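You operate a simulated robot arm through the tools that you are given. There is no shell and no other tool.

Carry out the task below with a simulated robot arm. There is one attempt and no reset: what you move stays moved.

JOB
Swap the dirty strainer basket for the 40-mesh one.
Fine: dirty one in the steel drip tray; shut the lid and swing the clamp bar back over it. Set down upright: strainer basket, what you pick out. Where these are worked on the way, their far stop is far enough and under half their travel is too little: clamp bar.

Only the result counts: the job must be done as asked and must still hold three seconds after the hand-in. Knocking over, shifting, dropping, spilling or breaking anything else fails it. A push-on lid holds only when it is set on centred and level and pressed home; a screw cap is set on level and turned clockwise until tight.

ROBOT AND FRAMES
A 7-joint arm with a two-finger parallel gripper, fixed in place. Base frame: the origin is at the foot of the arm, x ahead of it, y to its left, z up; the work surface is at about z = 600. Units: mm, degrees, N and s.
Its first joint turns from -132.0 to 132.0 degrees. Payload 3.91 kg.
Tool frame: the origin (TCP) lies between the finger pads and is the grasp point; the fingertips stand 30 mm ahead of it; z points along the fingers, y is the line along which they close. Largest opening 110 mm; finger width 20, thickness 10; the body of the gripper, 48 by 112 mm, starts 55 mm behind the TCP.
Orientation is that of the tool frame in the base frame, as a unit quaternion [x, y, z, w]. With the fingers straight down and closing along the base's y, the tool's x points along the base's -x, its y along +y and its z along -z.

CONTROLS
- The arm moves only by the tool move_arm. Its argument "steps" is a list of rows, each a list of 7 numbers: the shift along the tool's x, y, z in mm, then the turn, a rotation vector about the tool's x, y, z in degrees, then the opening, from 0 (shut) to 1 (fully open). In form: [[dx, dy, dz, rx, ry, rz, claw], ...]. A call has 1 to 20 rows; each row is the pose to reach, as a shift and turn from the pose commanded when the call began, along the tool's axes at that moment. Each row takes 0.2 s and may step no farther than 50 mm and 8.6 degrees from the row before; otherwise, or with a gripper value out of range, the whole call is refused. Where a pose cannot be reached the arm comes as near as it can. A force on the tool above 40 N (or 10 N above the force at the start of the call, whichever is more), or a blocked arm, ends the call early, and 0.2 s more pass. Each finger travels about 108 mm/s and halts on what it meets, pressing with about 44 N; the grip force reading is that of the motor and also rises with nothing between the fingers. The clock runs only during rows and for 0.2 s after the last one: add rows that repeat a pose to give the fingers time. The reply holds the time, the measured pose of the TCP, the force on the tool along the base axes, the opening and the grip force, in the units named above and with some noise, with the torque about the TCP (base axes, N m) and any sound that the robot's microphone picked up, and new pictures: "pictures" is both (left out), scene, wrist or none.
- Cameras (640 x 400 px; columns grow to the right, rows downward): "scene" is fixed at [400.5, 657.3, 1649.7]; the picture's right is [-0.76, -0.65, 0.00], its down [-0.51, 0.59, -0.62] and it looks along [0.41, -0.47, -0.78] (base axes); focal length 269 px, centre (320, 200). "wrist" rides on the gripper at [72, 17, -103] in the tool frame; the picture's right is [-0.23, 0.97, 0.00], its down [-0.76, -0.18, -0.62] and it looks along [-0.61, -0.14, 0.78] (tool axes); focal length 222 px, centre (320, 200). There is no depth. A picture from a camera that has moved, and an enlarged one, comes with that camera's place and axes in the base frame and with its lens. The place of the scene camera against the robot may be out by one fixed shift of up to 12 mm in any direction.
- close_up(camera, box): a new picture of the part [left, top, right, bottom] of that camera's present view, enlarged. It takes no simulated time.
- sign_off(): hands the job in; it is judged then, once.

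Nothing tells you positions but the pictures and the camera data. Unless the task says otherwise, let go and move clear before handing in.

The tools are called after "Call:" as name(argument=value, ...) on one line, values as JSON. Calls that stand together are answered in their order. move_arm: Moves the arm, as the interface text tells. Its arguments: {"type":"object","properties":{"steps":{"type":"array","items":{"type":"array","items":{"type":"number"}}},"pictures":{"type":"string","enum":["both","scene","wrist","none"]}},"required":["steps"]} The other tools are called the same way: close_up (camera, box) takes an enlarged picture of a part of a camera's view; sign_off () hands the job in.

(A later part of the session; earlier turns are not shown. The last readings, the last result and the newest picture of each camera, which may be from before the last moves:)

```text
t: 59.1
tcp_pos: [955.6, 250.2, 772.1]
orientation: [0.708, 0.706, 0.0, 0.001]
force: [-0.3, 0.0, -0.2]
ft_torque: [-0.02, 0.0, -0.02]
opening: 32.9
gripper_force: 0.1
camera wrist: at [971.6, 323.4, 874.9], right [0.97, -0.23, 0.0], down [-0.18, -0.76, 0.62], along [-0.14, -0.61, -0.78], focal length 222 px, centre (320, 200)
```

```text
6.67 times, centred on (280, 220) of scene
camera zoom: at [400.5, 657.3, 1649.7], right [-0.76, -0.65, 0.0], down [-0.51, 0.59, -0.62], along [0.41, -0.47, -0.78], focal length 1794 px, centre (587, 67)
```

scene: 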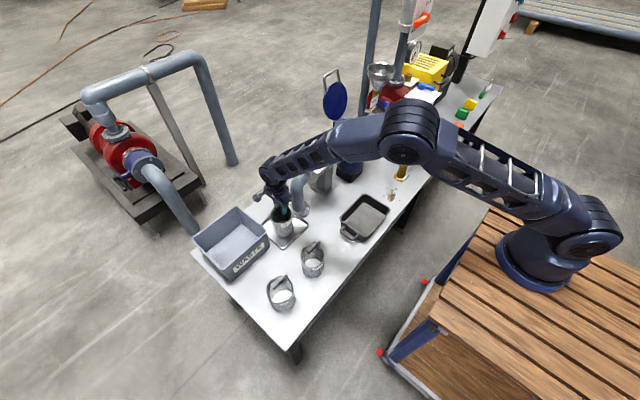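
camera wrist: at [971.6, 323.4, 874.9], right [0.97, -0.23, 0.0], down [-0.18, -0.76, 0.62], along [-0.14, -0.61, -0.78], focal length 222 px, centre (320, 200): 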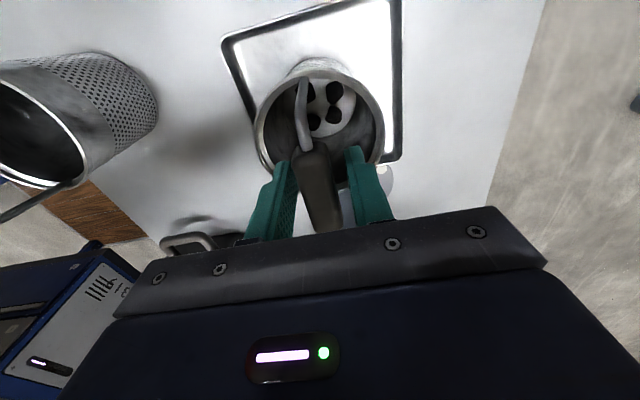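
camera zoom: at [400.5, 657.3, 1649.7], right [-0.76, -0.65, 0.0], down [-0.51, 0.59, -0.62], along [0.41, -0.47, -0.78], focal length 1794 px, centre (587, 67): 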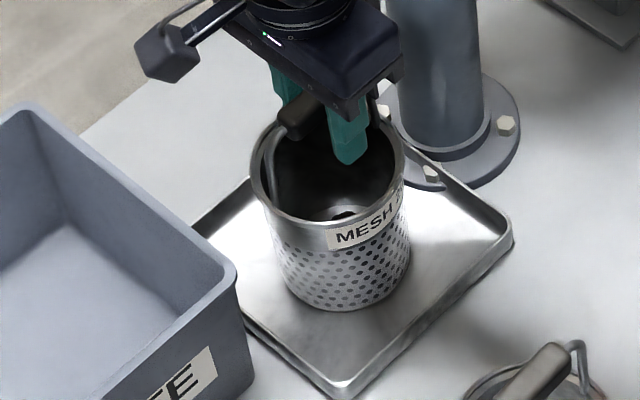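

The dirty basket stands upright in the tray. I'll rise clear and go over the MESH 40 basket.

Call:
move_arm(steps=[[0, 0, -10, 0, 0, 0, 0.32], [0, 0, -30, 0, 0, 0, 0.32], [0, 0, -60, 0, 0, 0, 0.32], [0, 0, -95, 0, 0, 0, 0.35], [0, 0, -130, 0, 0, 0, 0.4], [20, -20, -148, 0, 0, 0, 0.45], [50, -50, -150, 0, 0, 0, 0.45], [80, -80, -150, 0, 0, 0, 0.45], [112, -110, -150, 0, 0, 0, 0.45], [144, -140, -150, 0, 0, 0, 0.45], [176, -170, -150, 0, 0, 0, 0.45], [208, -200, -150, 0, 0, 0, 0.45], [230, -222, -150, 0, 0, 0, 0.45], [238, -228, -150, 0, 0, 0, 0.45], [238, -228, -150, 0, 0, 0, 0.45]])

Call:
close_up(camera="wrist", box=[220, 20, 460, 220])

Call:
close_up(camera="scene", box=[230, 180, 350, 330])

```text
t: 62.3
tcp_pos: [725.8, 488.8, 921.9]
orientation: [0.707, 0.707, 0.002, 0.001]
force: [-0.5, 0.1, -0.3]
ft_torque: [-0.04, 0.01, 0.01]
opening: 49.5
gripper_force: 0.1
camera wrist: at [742.7, 562.2, 1024.4], right [0.97, -0.23, 0.0], down [-0.18, -0.76, 0.62], along [-0.14, -0.61, -0.78], focal length 222 px, centre (320, 200)
```

scene: 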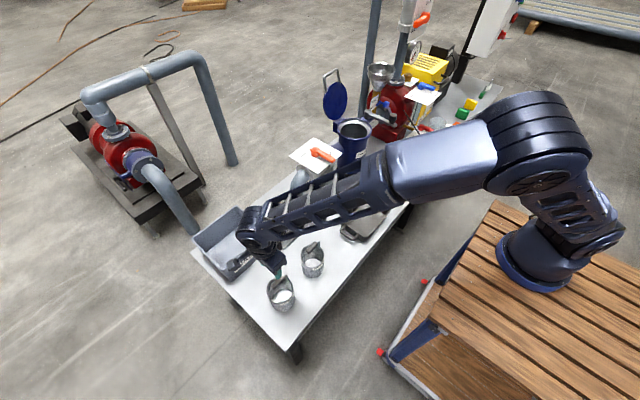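
wrist: 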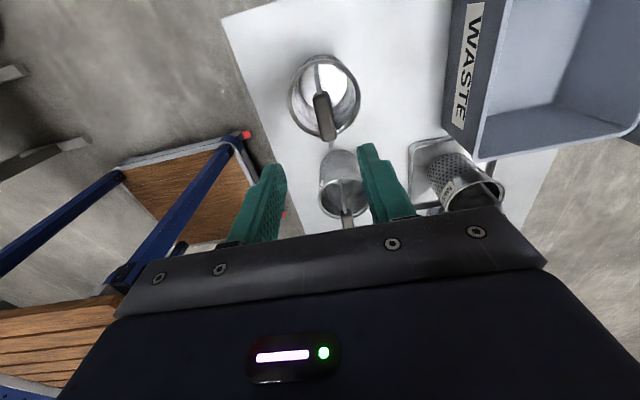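

```text
2.00 times, centred on (340, 120) of wrist
camera zoom: at [742.7, 562.2, 1024.4], right [0.97, -0.23, 0.0], down [-0.18, -0.76, 0.62], along [-0.14, -0.61, -0.78], focal length 444 px, centre (280, 360)
```

zoom: 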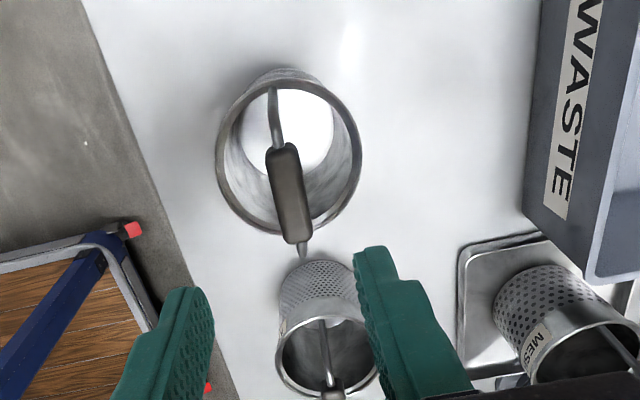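

```text
2.67 times, centred on (290, 255) of scene
camera zoom: at [400.5, 657.3, 1649.7], right [-0.76, -0.65, 0.0], down [-0.51, 0.59, -0.62], along [0.41, -0.47, -0.78], focal length 718 px, centre (400, 53)
```

zoom: 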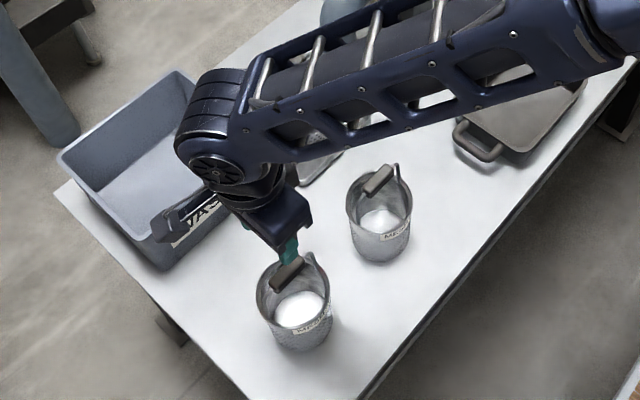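

The MESH 40 grip is at about (729, 478, 769), also along y. I'll centre over it, descend partway and check.

Call:
move_arm(steps=[[-5, 1.5, 20, 0, 0, 0, 0.45], [-10, 3, 50, 0, 0, 0, 0.45], [-10, 3, 80, 0, 0, 0, 0.45], [-10, 3, 95, 0, 0, 0, 0.45]], pictures="wrist")

Call:
close_up(camera="wrist", box=[220, 20, 460, 220])

```text
t: 63.3
tcp_pos: [729.9, 479.2, 825.6]
orientation: [0.708, 0.707, 0.001, 0.001]
force: [0.4, -0.3, 0.2]
ft_torque: [-0.01, 0.02, -0.02]
opening: 49.7
gripper_force: 0.0
camera wrist: at [746.2, 552.0, 929.5], right [0.97, -0.23, 0.0], down [-0.18, -0.76, 0.62], along [-0.14, -0.61, -0.78], focal length 222 px, centre (320, 200)
```

wrist: 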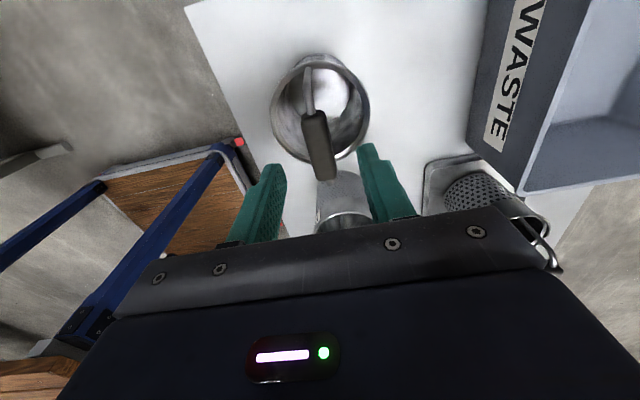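

```text
2.00 times, centred on (340, 120) of wrist
camera zoom: at [746.2, 552.0, 929.5], right [0.97, -0.23, 0.0], down [-0.18, -0.76, 0.62], along [-0.14, -0.61, -0.78], focal length 444 px, centre (280, 360)
```

zoom: 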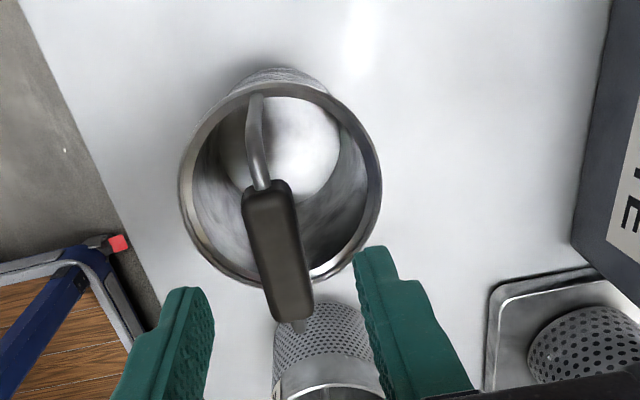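

This view matches the earlier one over the dirty basket, so alignment is the same. I'll descend and grip.

Call:
move_arm(steps=[[0, -0.7, 20, 0, 0, 0, 0.45], [0, -0.7, 40, 0, 0, 0, 0.45], [0, -0.7, 55, 0, 0, 0, 0.45], [0, -0.7, 55, 0, 0, 0, 0.2], [0, -0.7, 55, 0, 0, 0, 0], [0, -0.7, 55, 0, 0, 0, 0], [0, -0.7, 55, 0, 0, 0, 0]], pictures="wrist")

Call:
close_up(camera="wrist", box=[220, 20, 460, 220])

```text
t: 64.9
tcp_pos: [728.0, 478.0, 770.1]
orientation: [0.708, 0.706, 0.0, 0.001]
force: [0.3, 0.9, 0.7]
ft_torque: [0.11, 0.01, -0.02]
opening: 17.6
gripper_force: 43.7
camera wrist: at [746.3, 551.6, 874.3], right [0.97, -0.23, 0.0], down [-0.18, -0.76, 0.62], along [-0.14, -0.61, -0.78], focal length 222 px, centre (320, 200)
```

wrist: 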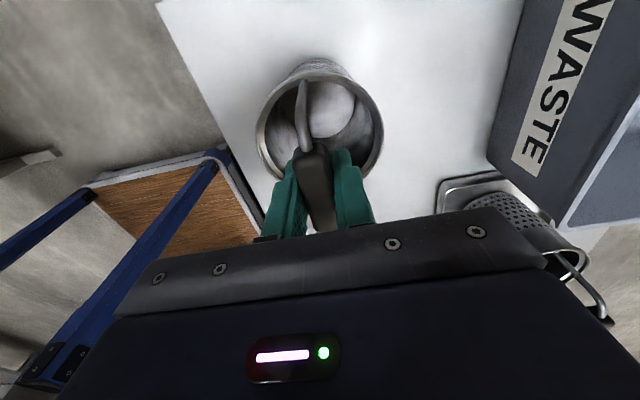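

```text
2.00 times, centred on (340, 120) of wrist
camera zoom: at [746.3, 551.6, 874.3], right [0.97, -0.23, 0.0], down [-0.18, -0.76, 0.62], along [-0.14, -0.61, -0.78], focal length 444 px, centre (280, 360)
```

zoom: 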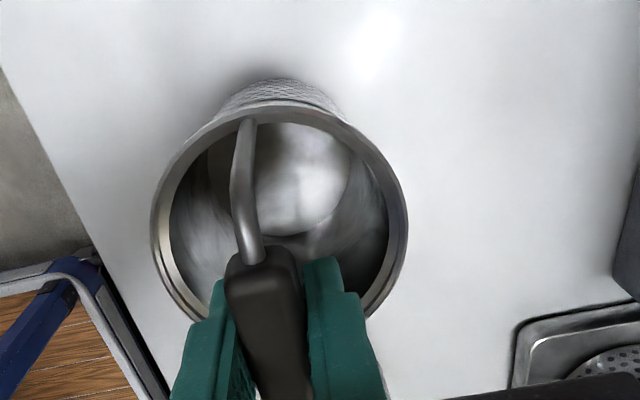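

Gripped the same way (17.6 mm). Now I'll lift straight up.

Call:
move_arm(steps=[[0, 0, -5, 0, 0, 0, 0], [0, 0, -15, 0, 0, 0, 0], [0, 0, -32, 0, 0, 0, 0], [0, 0, -56, 0, 0, 0, 0], [0, 0, -84, 0, 0, 0, 0], [0, 0, -114, 0, 0, 0, 0], [0, 0, -144, 0, 0, 0, 0], [0, 0, -174, 0, 0, 0, 0], [0, 0, -204, 0, 0, 0, 0], [0, 0, -234, 0, 0, 0, 0], [0, 0, -264, 0, 0, 0, 0], [0, 0, -294, 0, 0, 0, 0], [0, 0, -318, 0, 0, 0, 0], [0, 0, -334, 0, 0, 0, 0], [0, 0, -345, 0, 0, 0, 0], [0, 0, -350, 0, 0, 0, 0]])

```text
t: 68.3
tcp_pos: [729.4, 478.6, 1120.8]
orientation: [0.708, 0.707, 0.001, 0.001]
force: [-0.1, 0.2, -1.6]
ft_torque: [-0.02, 0.01, -0.02]
opening: 17.5
gripper_force: 44.4
camera wrist: at [745.3, 552.2, 1224.6], right [0.97, -0.23, 0.0], down [-0.18, -0.76, 0.62], along [-0.14, -0.61, -0.78], focal length 222 px, centre (320, 200)
```

scene: 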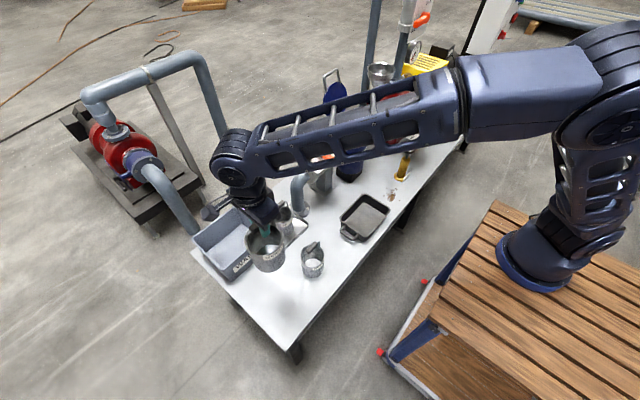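
wrist: 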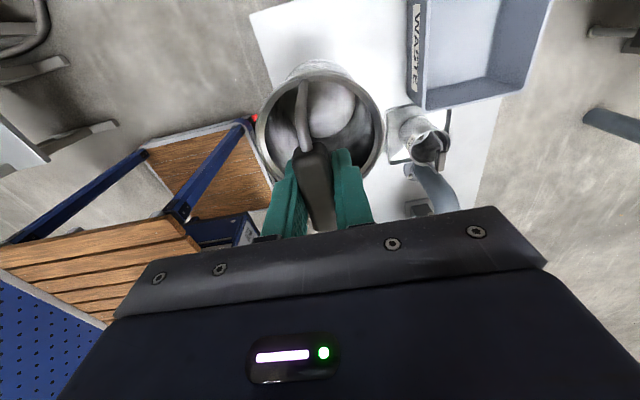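

Call:
move_arm(steps=[[-7, 2.1, 0, 0, 0, 0, 0], [-21, 6.3, 0, 0, 0, 0, 0], [-42, 12.6, 0, 0, 0, 0, 0], [-70, 21, 0, 0, 0, 0, 0], [-105, 31.6, 0, 0, 0, 0, 0], [-140, 42, 0, 0, 0, 0, 0], [-175, 52.6, 0, 0, 0, 0, 0], [-210, 63, 0, 0, 0, 0, 0], [-245, 73.7, 0, 0, 0, 0, 0], [-280, 84, 0, 0, 0, 0, 0], [-315, 94.7, 0, 0, 0, 0, 0], [-350, 105, 0, 0, 0, 0, 0], [-385, 115.8, 0, 0, 0, 0, 0], [-420, 126, 0, 0, 0, 0, 0], [-455, 136.8, 0, 0, 0, 0, 0], [-490, 147, 0, 0, 0, 0, 0], [-525, 158, 0, 0, 0, 0, 0], [-550, 165, 0, 0, 0, 0, 0], [-570, 171, 0, 0, 0, 0, 0], [-580, 174, 0, 0, 0, 0, 0]], pictures="scene")

```text
t: 72.5
tcp_pos: [902.0, -101.2, 1122.6]
orientation: [0.707, 0.707, 0.001, 0.001]
force: [-0.2, -0.8, -1.7]
ft_torque: [-0.04, 0.0, 0.02]
opening: 17.6
gripper_force: 44.1
```

scene: 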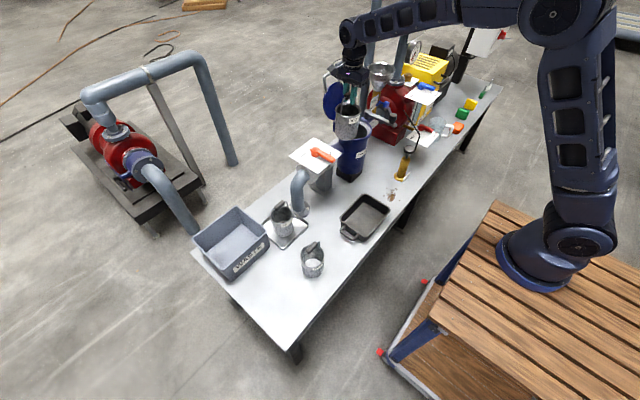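

Call:
move_arm(steps=[[-15, 5, 0, 0, 0, 0, 0], [-40, 13, 0, 0, 0, 0, 0], [-70, 22, 0, 0, 0, 0, 0], [-95, 30, 0, 0, 0, 0, 0], [-112, 35.5, 0, 0, 0, 0, 0], [-121.3, 37.5, 0, 0, 0, 0, 0], [-121.3, 37.5, 0, 0, 0, 0, 0]])

Call:
close_up(camera="scene", box=[315, 45, 405, 155])

Call:
close_up(camera="wrist", box=[220, 0, 460, 220])

```text
t: 74.1
tcp_pos: [939.8, -223.1, 1123.6]
orientation: [0.707, 0.707, 0.001, 0.001]
force: [0.5, -0.4, -1.4]
ft_torque: [0.01, 0.0, 0.02]
opening: 17.8
gripper_force: 43.5
camera wrist: at [956.2, -149.8, 1225.5], right [0.97, -0.23, 0.0], down [-0.18, -0.76, 0.62], along [-0.14, -0.61, -0.78], focal length 222 px, centre (320, 200)
```

scene: 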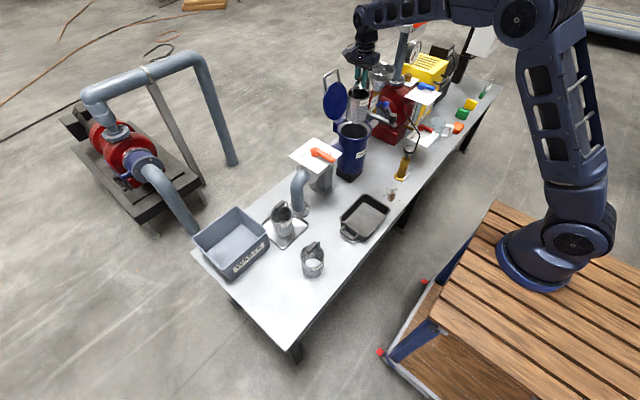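
wrist: 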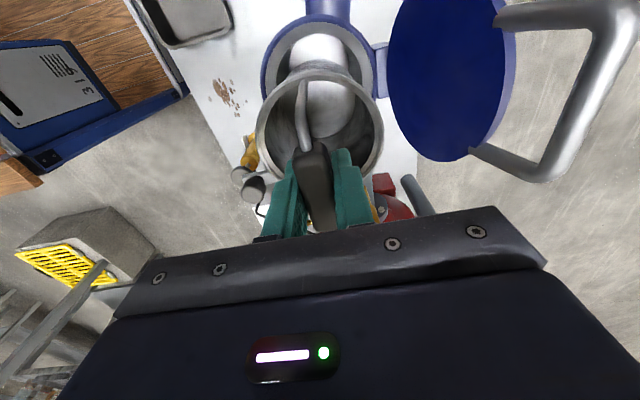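

```text
3.64 times, centred on (360, 100) of scene
camera zoom: at [400.5, 657.3, 1649.7], right [-0.76, -0.65, 0.0], down [-0.51, 0.59, -0.62], along [0.41, -0.47, -0.78], focal length 979 px, centre (174, 564)
```

zoom: 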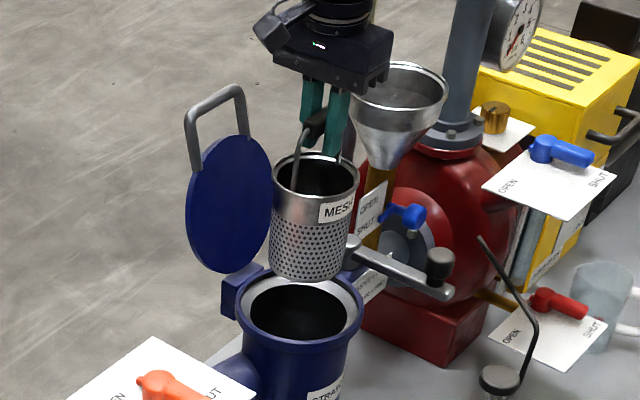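

```text
1.82 times, centred on (340, 110) of wrist
camera zoom: at [956.2, -149.8, 1225.5], right [0.97, -0.23, 0.0], down [-0.18, -0.76, 0.62], along [-0.14, -0.61, -0.78], focal length 404 px, centre (284, 364)
```

zoom: 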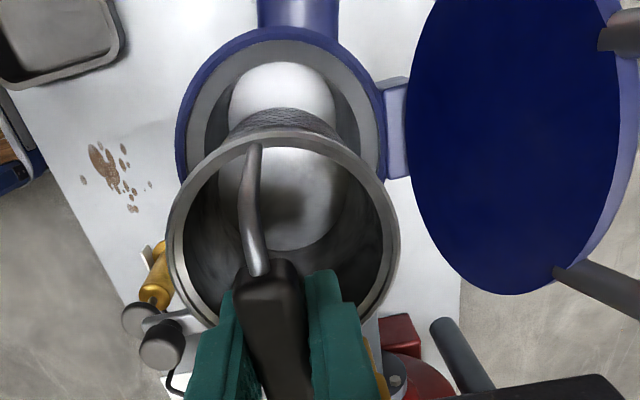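

The MESH 40 basket hangs over the strainer at the same position the old one came from. I'll lower it.

Call:
move_arm(steps=[[0, 0.5, 10, 0, 0, 0, 0], [0, 0.5, 25, 0, 0, 0, 0], [0, 0.5, 42, 0, 0, 0, 0], [0, 0.5, 60, 0, 0, 0, 0], [0, 0.5, 78, 0, 0, 0, 0], [0, 0.5, 96, 0, 0, 0, 0], [0, 0.5, 114, 0, 0, 0, 0], [0, 0.5, 132, 0, 0, 0, 0], [0, 0.5, 150, 0, 0, 0, 0], [0, 0.5, 168, 0, 0, 0, 0], [0, 0.5, 184, 0, 0, 0, 0], [0, 0.5, 200, 0, 0, 0, 0], [0, 0.5, 214, 0, 0, 0, 0], [0, 0.5, 226, 0, 0, 0, 0], [0, 0.5, 236, 0, 0, 0, 0]])

Call:
close_up(camera="wrist", box=[220, 20, 460, 220])

```text
t: 77.3
tcp_pos: [940.5, -223.0, 886.1]
orientation: [0.708, 0.706, 0.001, 0.001]
force: [0.1, 0.5, -2.1]
ft_torque: [-0.02, 0.0, -0.01]
opening: 17.5
gripper_force: 43.5
camera wrist: at [957.2, -149.7, 989.1], right [0.97, -0.23, 0.0], down [-0.18, -0.76, 0.62], along [-0.14, -0.61, -0.78], focal length 222 px, centre (320, 200)
```

scene: 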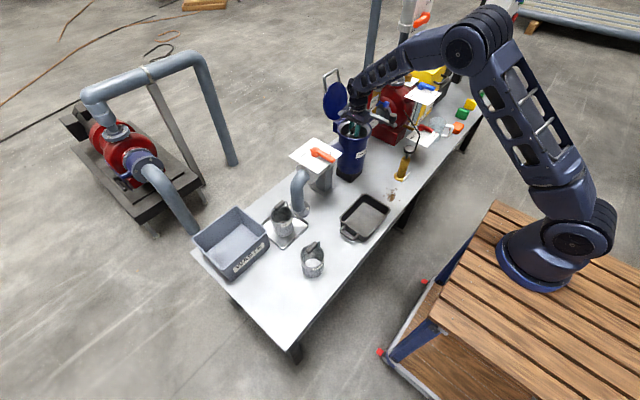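
wrist: 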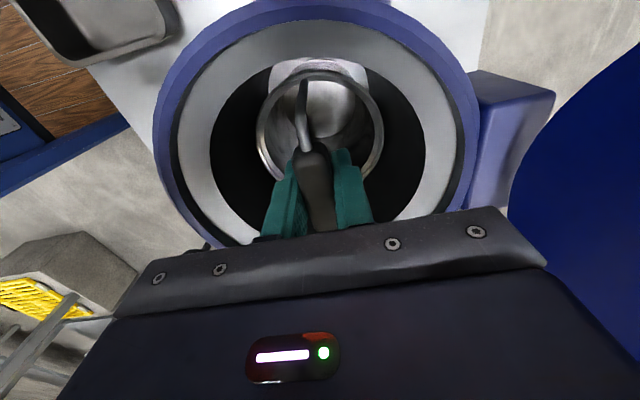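

```text
2.00 times, centred on (340, 120) of wrist
camera zoom: at [957.2, -149.7, 989.1], right [0.97, -0.23, 0.0], down [-0.18, -0.76, 0.62], along [-0.14, -0.61, -0.78], focal length 444 px, centre (280, 360)
```

zoom: 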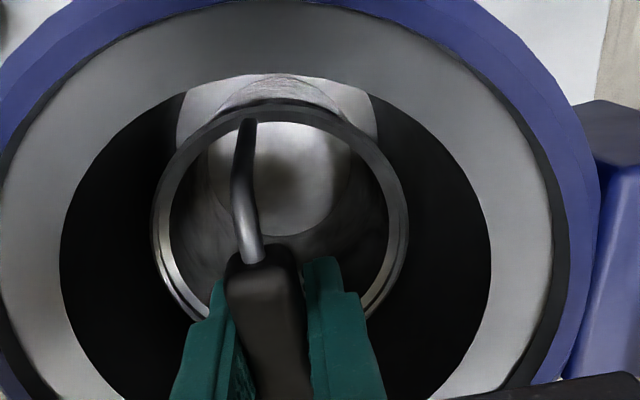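

Call:
move_arm(steps=[[0, 0, 5, 0, 0, 0, 0], [0, 0, 9, 0, 0, 0, 0], [0, 0, 12, 0, 0, 0, 0]], pictures="none")

```text
t: 78.1
tcp_pos: [941.3, -223.4, 873.4]
orientation: [0.707, 0.707, 0.001, 0.001]
force: [0.5, -1.3, -2.1]
ft_torque: [0.0, -0.03, 0.0]
opening: 17.5
gripper_force: 44.1
```

Call:
move_arm(steps=[[0, 0, 2, 0, 0, 0, 0], [0, 0, 4, 0, 0, 0, 0]], pictures="none")

```text
t: 78.7
tcp_pos: [939.9, -222.8, 870.3]
orientation: [0.708, 0.707, 0.001, 0.002]
force: [0.0, 1.4, 10.5]
ft_torque: [0.29, 0.29, -0.05]
opening: 17.8
gripper_force: 43.9
```

The basket has touched down at the same height as the old one (z≈870), so it is seated. I'll release it and rise.

Call:
move_arm(steps=[[0, 0, -0.5, 0, 0, 0, 0.15], [0, 0, -0.5, 0, 0, 0, 0.3], [0, 0, -0.5, 0, 0, 0, 0.35], [0, 0, -10, 0, 0, 0, 0.35], [0, 0, -30, 0, 0, 0, 0.35], [0, 0, -55, 0, 0, 0, 0.35]])

Call:
close_up(camera="wrist", box=[220, 20, 460, 220])

```text
t: 80.1
tcp_pos: [941.0, -223.0, 924.0]
orientation: [0.708, 0.706, 0.001, 0.002]
force: [-0.2, 0.6, -0.4]
ft_torque: [-0.03, 0.01, -0.01]
opening: 38.6
gripper_force: 0.0
camera wrist: at [957.2, -149.2, 1027.8], right [0.97, -0.23, 0.0], down [-0.18, -0.76, 0.62], along [-0.14, -0.61, -0.78], focal length 222 px, centre (320, 200)
```

scene: 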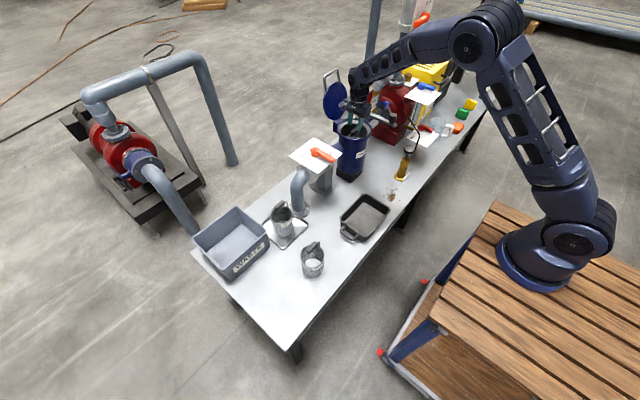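
wrist: 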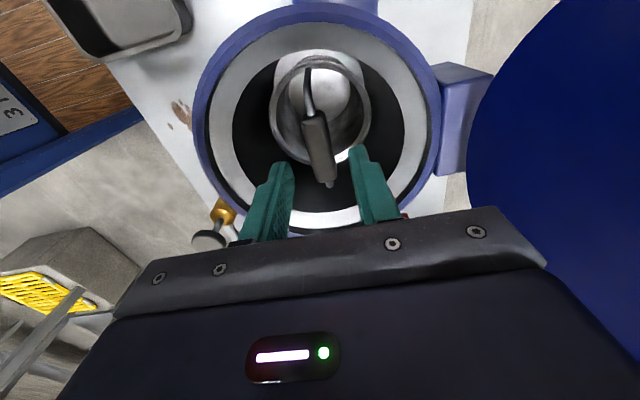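

```text
2.00 times, centred on (340, 120) of wrist
camera zoom: at [957.2, -149.2, 1027.8], right [0.97, -0.23, 0.0], down [-0.18, -0.76, 0.62], along [-0.14, -0.61, -0.78], focal length 444 px, centre (280, 360)
```

zoom: 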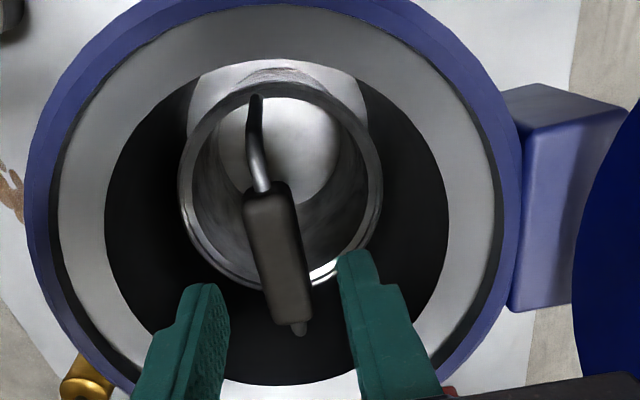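

The new basket sits exactly as the old one did. Next is the lid: I'll rise straight up, then pitch the tool forward again to approach the handle.

Call:
move_arm(steps=[[0, 0, -35, 0, 0, 0, 0.35], [0, 0, -75, 0, 0, 0, 0.35], [0, 0, -120, 0, 0, 0, 0.35], [0, 0, -165, 0, 0, 0, 0.35], [0, 0, -190, 0, 0, 0, 0.35], [0, 0, -210, -8, 0, 0, 0.35], [0, 5, -230, -16, 0, 0, 0.35], [0, 10, -245, -24, 0, 0, 0.35], [0, 20, -258, -32, 0, 0, 0.35], [0, 30, -266, -40, 0, 0, 0.35], [0, 40, -266, -45, 0, 0, 0.35], [0, 40, -266, -45, 0, 0, 0.35]])

Call:
close_up(camera="wrist", box=[170, 20, 450, 240])

```text
t: 82.7
tcp_pos: [979.8, -224.0, 1189.9]
orientation: [0.654, 0.652, 0.272, 0.272]
force: [1.0, 0.1, 0.0]
ft_torque: [0.01, 0.01, -0.03]
opening: 38.3
gripper_force: 0.0
camera wrist: at [918.0, -150.2, 1276.1], right [0.69, -0.23, 0.69], down [-0.57, -0.76, 0.31], along [0.45, -0.61, -0.65], focal length 222 px, centre (320, 200)
```

scene: 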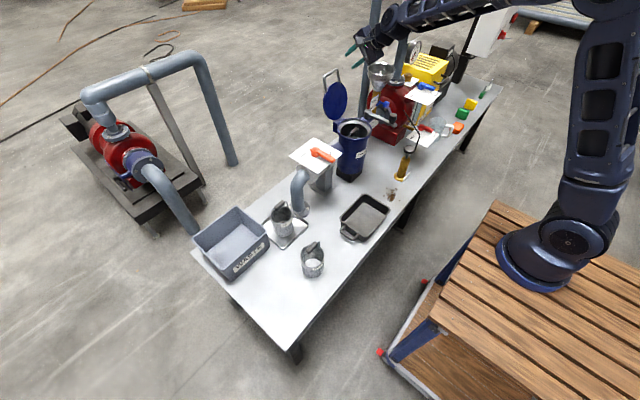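
wrist: 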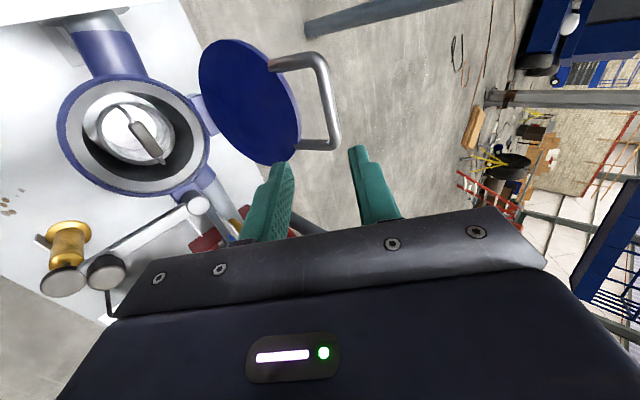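

```text
1.82 times, centred on (310, 130) of wrist
camera zoom: at [918.0, -150.2, 1276.1], right [0.69, -0.23, 0.69], down [-0.57, -0.76, 0.31], along [0.45, -0.61, -0.65], focal length 404 px, centre (338, 327)
```

zoom: 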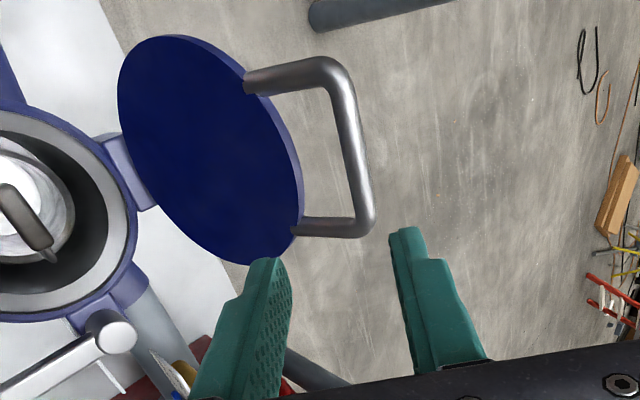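

The handle bar is at about (1091, 1094). I'll narrow the opening and slide the fingers over it.

Call:
move_arm(steps=[[2, 4, 20, 0, 0, 0, 0.28], [2, 10, 50, 0, 0, 0, 0.28], [2, 10, 80, 0, 0, 0, 0.28], [2, 10, 100, 0, 0, 0, 0.28]], pictures="wrist")

Call:
close_up(camera="wrist", box=[170, 20, 450, 240])

```text
t: 83.7
tcp_pos: [1057.2, -219.7, 1129.0]
orientation: [0.653, 0.652, 0.272, 0.272]
force: [-0.4, 0.4, 0.8]
ft_torque: [-0.02, -0.02, -0.04]
opening: 30.6
gripper_force: 0.1
camera wrist: at [996.1, -147.9, 1213.4], right [0.69, -0.23, 0.69], down [-0.57, -0.76, 0.31], along [0.45, -0.61, -0.65], focal length 222 px, centre (320, 200)
```

wrist: 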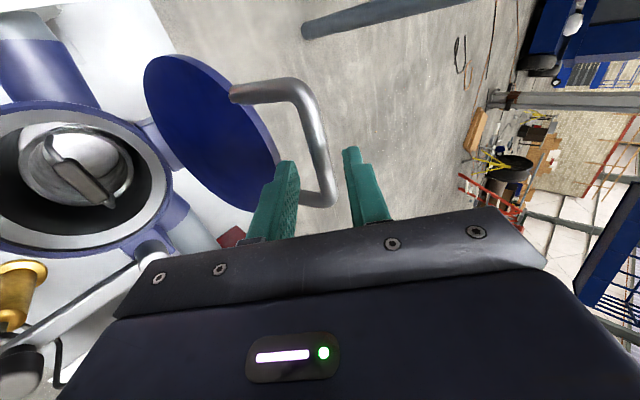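

```text
1.82 times, centred on (310, 130) of wrist
camera zoom: at [996.1, -147.9, 1213.4], right [0.69, -0.23, 0.69], down [-0.57, -0.76, 0.31], along [0.45, -0.61, -0.65], focal length 404 px, centre (338, 327)
```

zoom: 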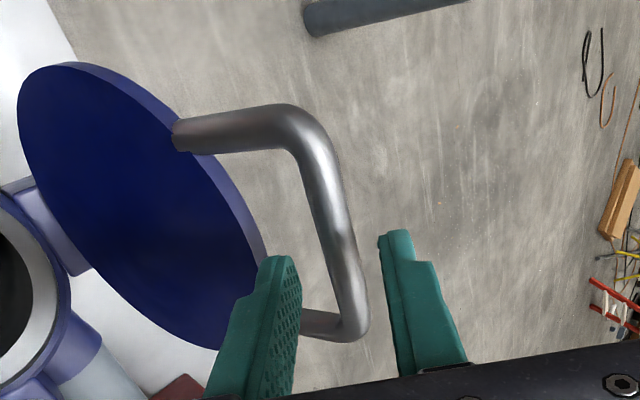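

Call:
move_arm(steps=[[-1, -2, 12, 0, 0, 0, 0.28], [-1, -2, 24, 0, 0, 0, 0.28], [-1, -2, 35, 0, 0, 0, 0.28], [-1, -2, 35, 0, 0, 0, 0.24]], pictures="wrist")

Call:
close_up(camera="wrist", box=[170, 20, 450, 240])

```text
t: 84.7
tcp_pos: [1081.2, -222.9, 1100.7]
orientation: [0.653, 0.652, 0.272, 0.272]
force: [0.1, 0.3, -0.4]
ft_torque: [-0.01, 0.0, 0.0]
opening: 26.4
gripper_force: 0.0
camera wrist: at [1019.6, -149.1, 1186.1], right [0.69, -0.23, 0.69], down [-0.57, -0.76, 0.31], along [0.45, -0.61, -0.65], focal length 222 px, centre (320, 200)
```

wrist: 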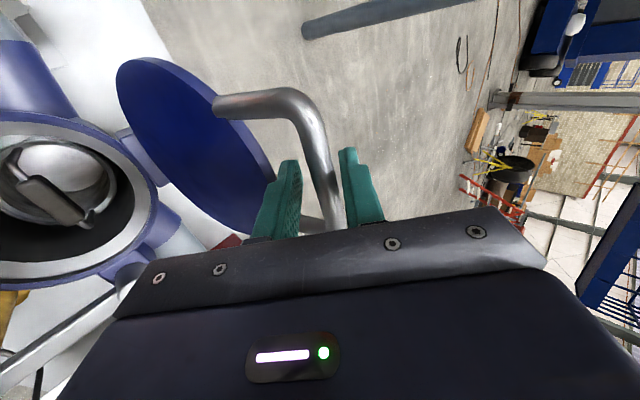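

```text
1.82 times, centred on (310, 130) of wrist
camera zoom: at [1019.6, -149.1, 1186.1], right [0.69, -0.23, 0.69], down [-0.57, -0.76, 0.31], along [0.45, -0.61, -0.65], focal length 404 px, centre (338, 327)
```

zoom: 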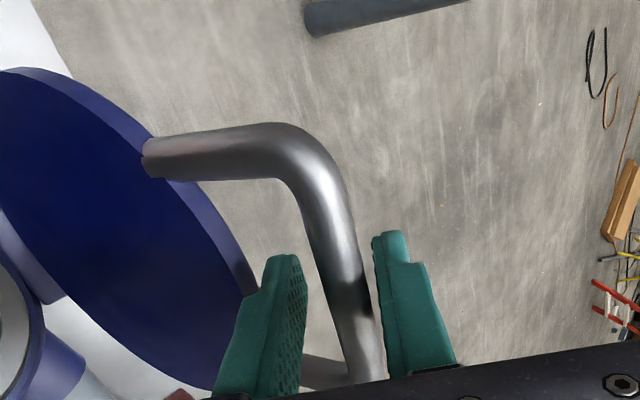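

The bar is caged. Now I'll draw the lid back over past vertical along the arc.

Call:
move_arm(steps=[[0, -5.2, -8.9, 0, 0, 0, 0.24], [0, -10.6, -17.7, 0, 0, 0, 0.24], [0, -17, -26.5, 0, 0, 0, 0.24], [0, -23.6, -35.1, 0, 0, 0, 0.24], [0, -31, -43.2, 0, 0, 0, 0.24], [0, -38.4, -51.1, 0, 0, 0, 0.24], [0, -46.5, -58.4, 0, 0, 0, 0.24], [0, -54.7, -65.4, 0, 0, 0, 0.24], [0, -63.5, -71.8, 0, 0, 0, 0.24], [0, -72.5, -77.9, 0, 0, 0, 0.24]])

Call:
close_up(camera="wrist", box=[170, 20, 450, 240])

```text
t: 86.9
tcp_pos: [974.6, -222.0, 1104.4]
orientation: [0.653, 0.652, 0.271, 0.272]
force: [-1.2, 0.0, -0.6]
ft_torque: [0.04, -0.02, -0.04]
opening: 26.9
gripper_force: 0.8
camera wrist: at [913.4, -148.7, 1189.7], right [0.69, -0.23, 0.69], down [-0.57, -0.76, 0.31], along [0.45, -0.61, -0.65], focal length 222 px, centre (320, 200)
```

scene: 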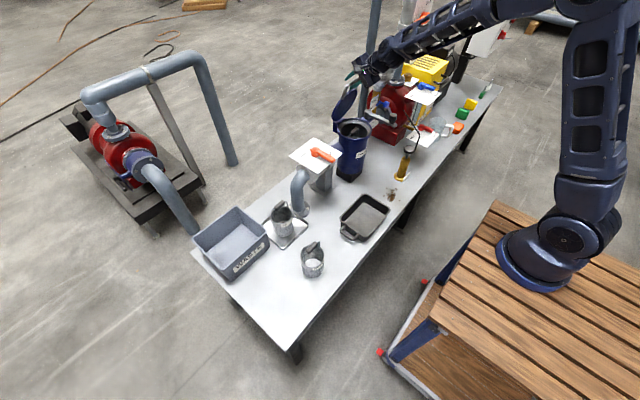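
wrist: 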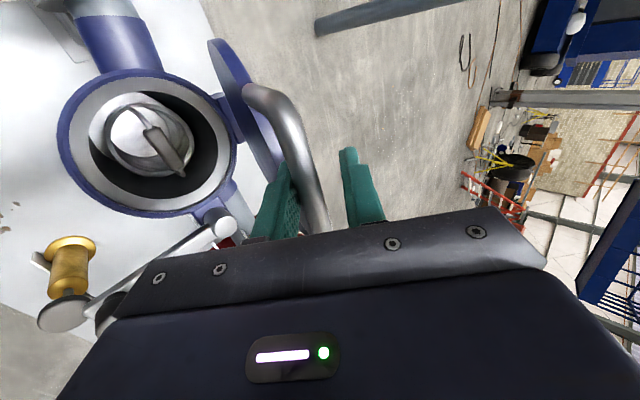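

```text
1.82 times, centred on (310, 130) of wrist
camera zoom: at [913.4, -148.7, 1189.7], right [0.69, -0.23, 0.69], down [-0.57, -0.76, 0.31], along [0.45, -0.61, -0.65], focal length 404 px, centre (338, 327)
```

zoom: 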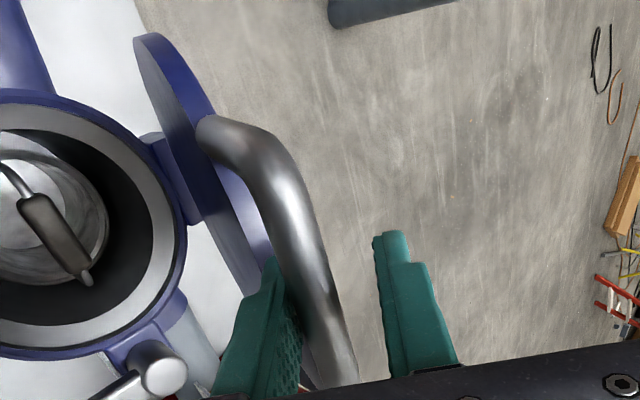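

The lid has passed vertical and rests on the lower finger. I'll lower it along the arc, pitching the tool back to the flatter angle used for opening.

Call:
move_arm(steps=[[0, -10.5, -5.7, -2.5, 0, 0, 0.24], [0, -21, -11, -5, 0, 0, 0.24], [0, -32, -15.6, -7.5, 0, 0, 0.24], [0, -43, -19.9, -10, 0, 0, 0.24], [0, -54.3, -23.4, -12.5, 0, 0, 0.24], [0, -65.7, -26.5, -15, 0, 0, 0.24], [0, -77.3, -28.9, -17.5, 0, 0, 0.24], [0, -88.9, -30.9, -20, 0, 0, 0.24], [0, -100.5, -32, -22.5, 0, 0, 0.24], [0, -112.2, -32.7, -25, 0, 0, 0.24], [0, -123.3, -32.6, -25, 0, 0, 0.24], [0, -134.3, -32.2, -25, 0, 0, 0.24], [0, -145.2, -31, -25, 0, 0, 0.24], [0, -156, -29.4, -25, 0, 0, 0.24]])

Call:
close_up(camera="wrist", box=[170, 20, 450, 240])

```text
t: 89.9
tcp_pos: [844.1, -222.5, 1015.5]
orientation: [0.578, 0.579, 0.406, 0.406]
force: [-1.5, -0.8, -4.3]
ft_torque: [0.01, 0.02, -0.05]
opening: 28.0
gripper_force: 1.2
camera wrist: at [752.4, -148.7, 1066.0], right [0.33, -0.23, 0.92], down [-0.65, -0.76, 0.04], along [0.69, -0.61, -0.4], focal length 222 px, centre (320, 200)
```

scene: 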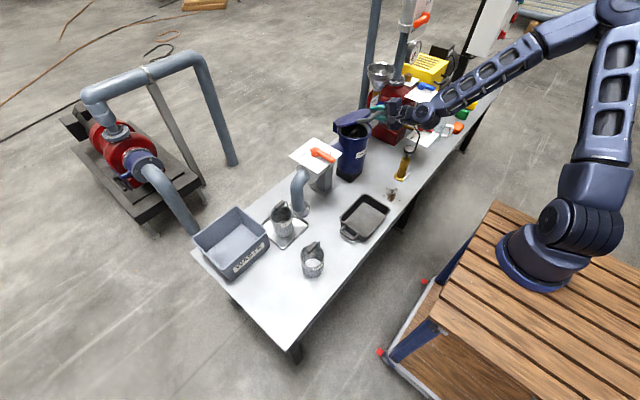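
wrist: 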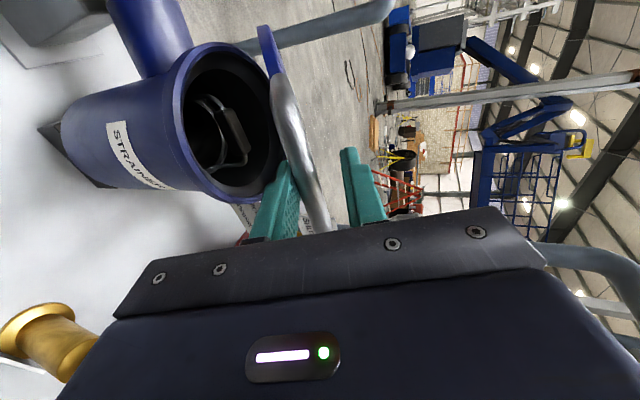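

```text
1.82 times, centred on (310, 130) of wrist
camera zoom: at [752.4, -148.7, 1066.0], right [0.33, -0.23, 0.92], down [-0.65, -0.76, 0.04], along [0.69, -0.61, -0.4], focal length 404 px, centre (338, 327)
```

zoom: 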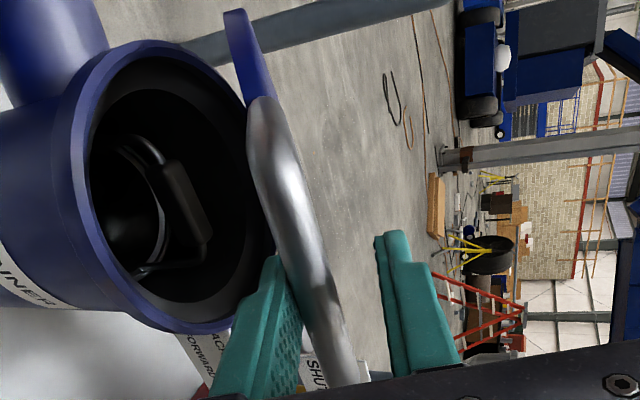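

Call:
move_arm(steps=[[0, -10.7, -2, 0, 0, 0, 0.24], [0, -21.4, -3.4, 0, 0, 0, 0.24], [0, -32.3, -4.2, 0, 0, 0, 0.24], [0, -43.1, -4.7, 0, 0, 0, 0.24], [0, -54, -4.3, 0, 0, 0, 0.24], [0, -64.8, -3.6, 0, 0, 0, 0.24], [0, -75.5, -2, 0, 0, 0, 0.24], [0, -86.2, -0.2, 0, 0, 0, 0.24], [0, -94, 1.5, 0, 0, 0, 0.24], [0, -101, 3.5, 0, 0, 0, 0.24], [0, -107.3, 5.3, 0, 0, 0, 0.24], [0, -111, 6, 0, 0, 0, 0.24]])

Call:
close_up(camera="wrist", box=[170, 20, 450, 240])

Call:
close_up(camera="scene", box=[320, 80, 420, 170])

```text
t: 92.5
tcp_pos: [811.5, -221.7, 908.5]
orientation: [0.579, 0.578, 0.407, 0.406]
force: [-0.1, -0.4, 0.9]
ft_torque: [-0.02, 0.01, -0.02]
opening: 26.3
gripper_force: 0.0
camera wrist: at [720.7, -148.4, 959.6], right [0.33, -0.23, 0.92], down [-0.65, -0.76, 0.04], along [0.69, -0.61, -0.4], focal length 222 px, centre (320, 200)
```

scene: 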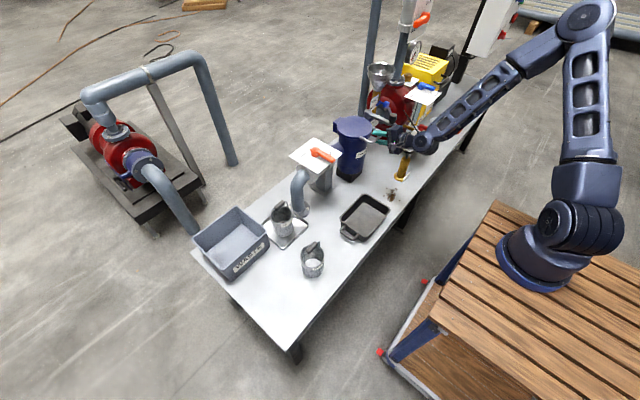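
wrist: 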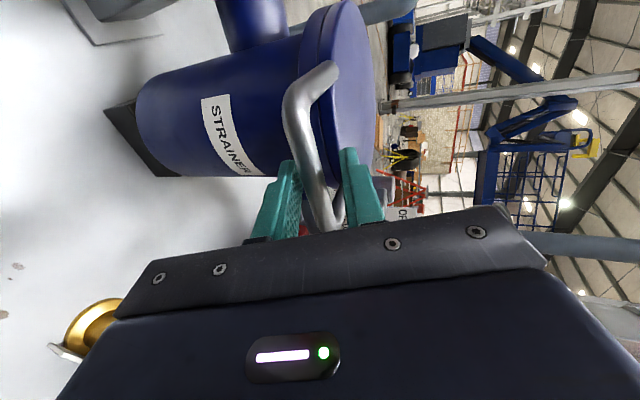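

```text
1.82 times, centred on (310, 130) of wrist
camera zoom: at [720.7, -148.4, 959.6], right [0.33, -0.23, 0.92], down [-0.65, -0.76, 0.04], along [0.69, -0.61, -0.4], focal length 404 px, centre (338, 327)
```

zoom: 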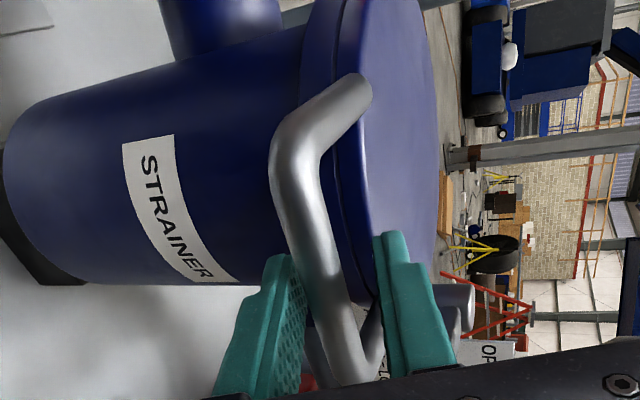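

```text
4.44 times, centred on (370, 125) of scene
camera zoom: at [400.5, 657.3, 1649.7], right [-0.76, -0.65, 0.0], down [-0.51, 0.59, -0.62], along [0.41, -0.47, -0.78], focal length 1196 px, centre (98, 533)
```

zoom: 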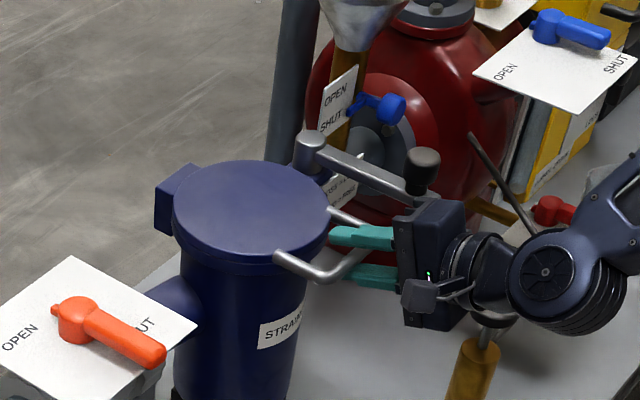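

The lid is down and the force reads zero, so it rests on its seat. I'll withdraw the fingers from the handle along their axis.

Call:
move_arm(steps=[[0, -1, -10, 0, 0, 0, 0.26], [0, -1, -25, 0, 0, 0, 0.28], [0, -1, -45, 0, 0, 0, 0.3], [0, -1, -70, 0, 0, 0, 0.3], [0, 20, -90, 0, 0, 0, 0.3], [0, 50, -100, 0, 0, 0, 0.3], [0, 90, -110, 0, 0, 0, 0.3]])

Call:
close_up(camera="scene", box=[320, 80, 420, 170])

```text
t: 94.1
tcp_pos: [740.8, -222.8, 1030.4]
orientation: [0.579, 0.578, 0.406, 0.407]
force: [-0.3, -0.1, -1.1]
ft_torque: [0.03, -0.04, 0.03]
opening: 33.1
gripper_force: 0.0
camera wrist: at [648.7, -149.2, 1082.1], right [0.33, -0.23, 0.92], down [-0.65, -0.76, 0.04], along [0.69, -0.61, -0.4], focal length 222 px, centre (320, 200)
```

scene: 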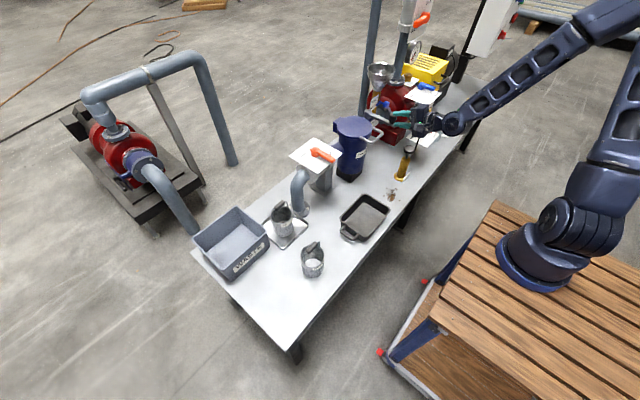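
wrist: 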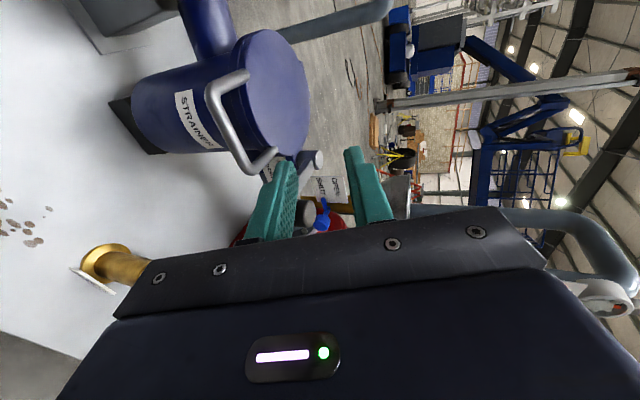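

```text
4.44 times, centred on (370, 125) of scene
camera zoom: at [400.5, 657.3, 1649.7], right [-0.76, -0.65, 0.0], down [-0.51, 0.59, -0.62], along [0.41, -0.47, -0.78], focal length 1196 px, centre (98, 533)
```

zoom: 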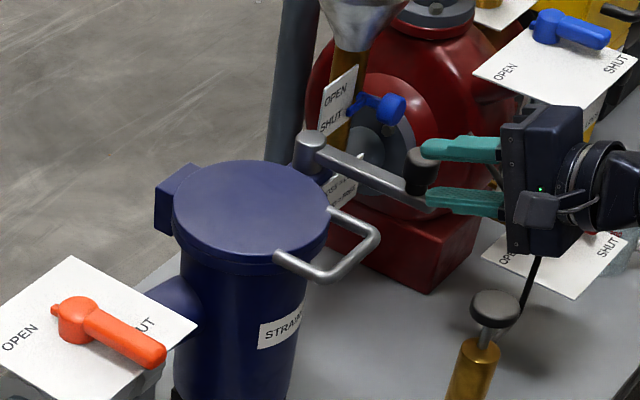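

The lid is shut and level. Now the clamp: I'll bring the tool back to vertical and close the fingers, then look at the knob.

Call:
move_arm(steps=[[-10, 6, 3, 7.8, 0, 0, 0.2], [-20, 12, 5, 15.6, 0, 0, 0], [-32, 18, 8, 23.4, 0, 0, 0], [-44, 24, 11, 31.2, 0, 0, 0], [-56, 30, 14, 39, 0, 0, 0], [-68, 36, 17, 46.8, 0, 0, 0], [-80, 42, 20, 54.6, 0, 0, 0], [-92, 48, 22, 62.4, 0, 0, 0], [-100, 51, 24, 70, 0, 0, 0], [-100, 51, 24, 70, 0, 0, 0]])

Call:
close_up(camera="scene", box=[320, 60, 440, 170])

```text
t: 96.3
tcp_pos: [778.6, -322.3, 1069.6]
orientation: [0.708, 0.706, 0.001, 0.0]
force: [-0.6, -0.8, 0.7]
ft_torque: [0.03, 0.0, 0.01]
opening: 0.0
gripper_force: 37.7
camera wrist: at [795.4, -248.8, 1173.8], right [0.97, -0.23, 0.0], down [-0.18, -0.76, 0.62], along [-0.14, -0.61, -0.78], focal length 222 px, centre (320, 200)
```

scene: 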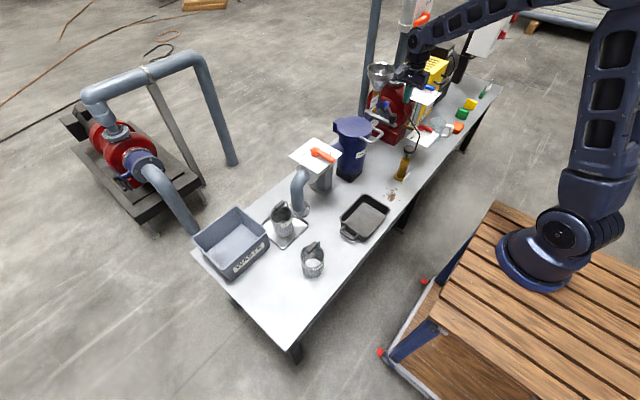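
wrist: 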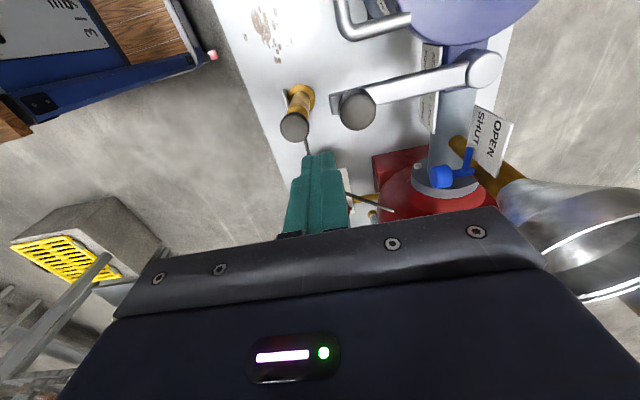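

```text
3.64 times, centred on (380, 115) of scene
camera zoom: at [400.5, 657.3, 1649.7], right [-0.76, -0.65, 0.0], down [-0.51, 0.59, -0.62], along [0.41, -0.47, -0.78], focal length 979 px, centre (102, 509)
```

zoom: 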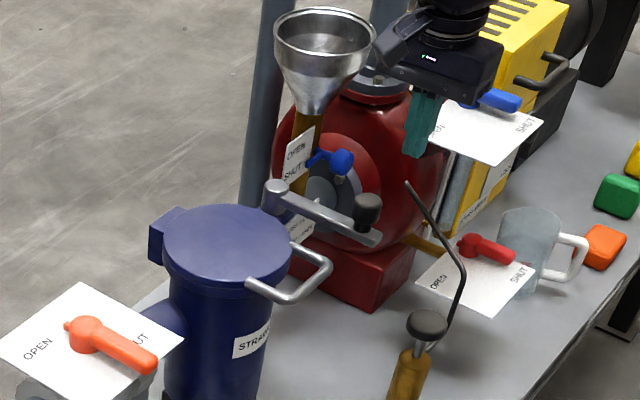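

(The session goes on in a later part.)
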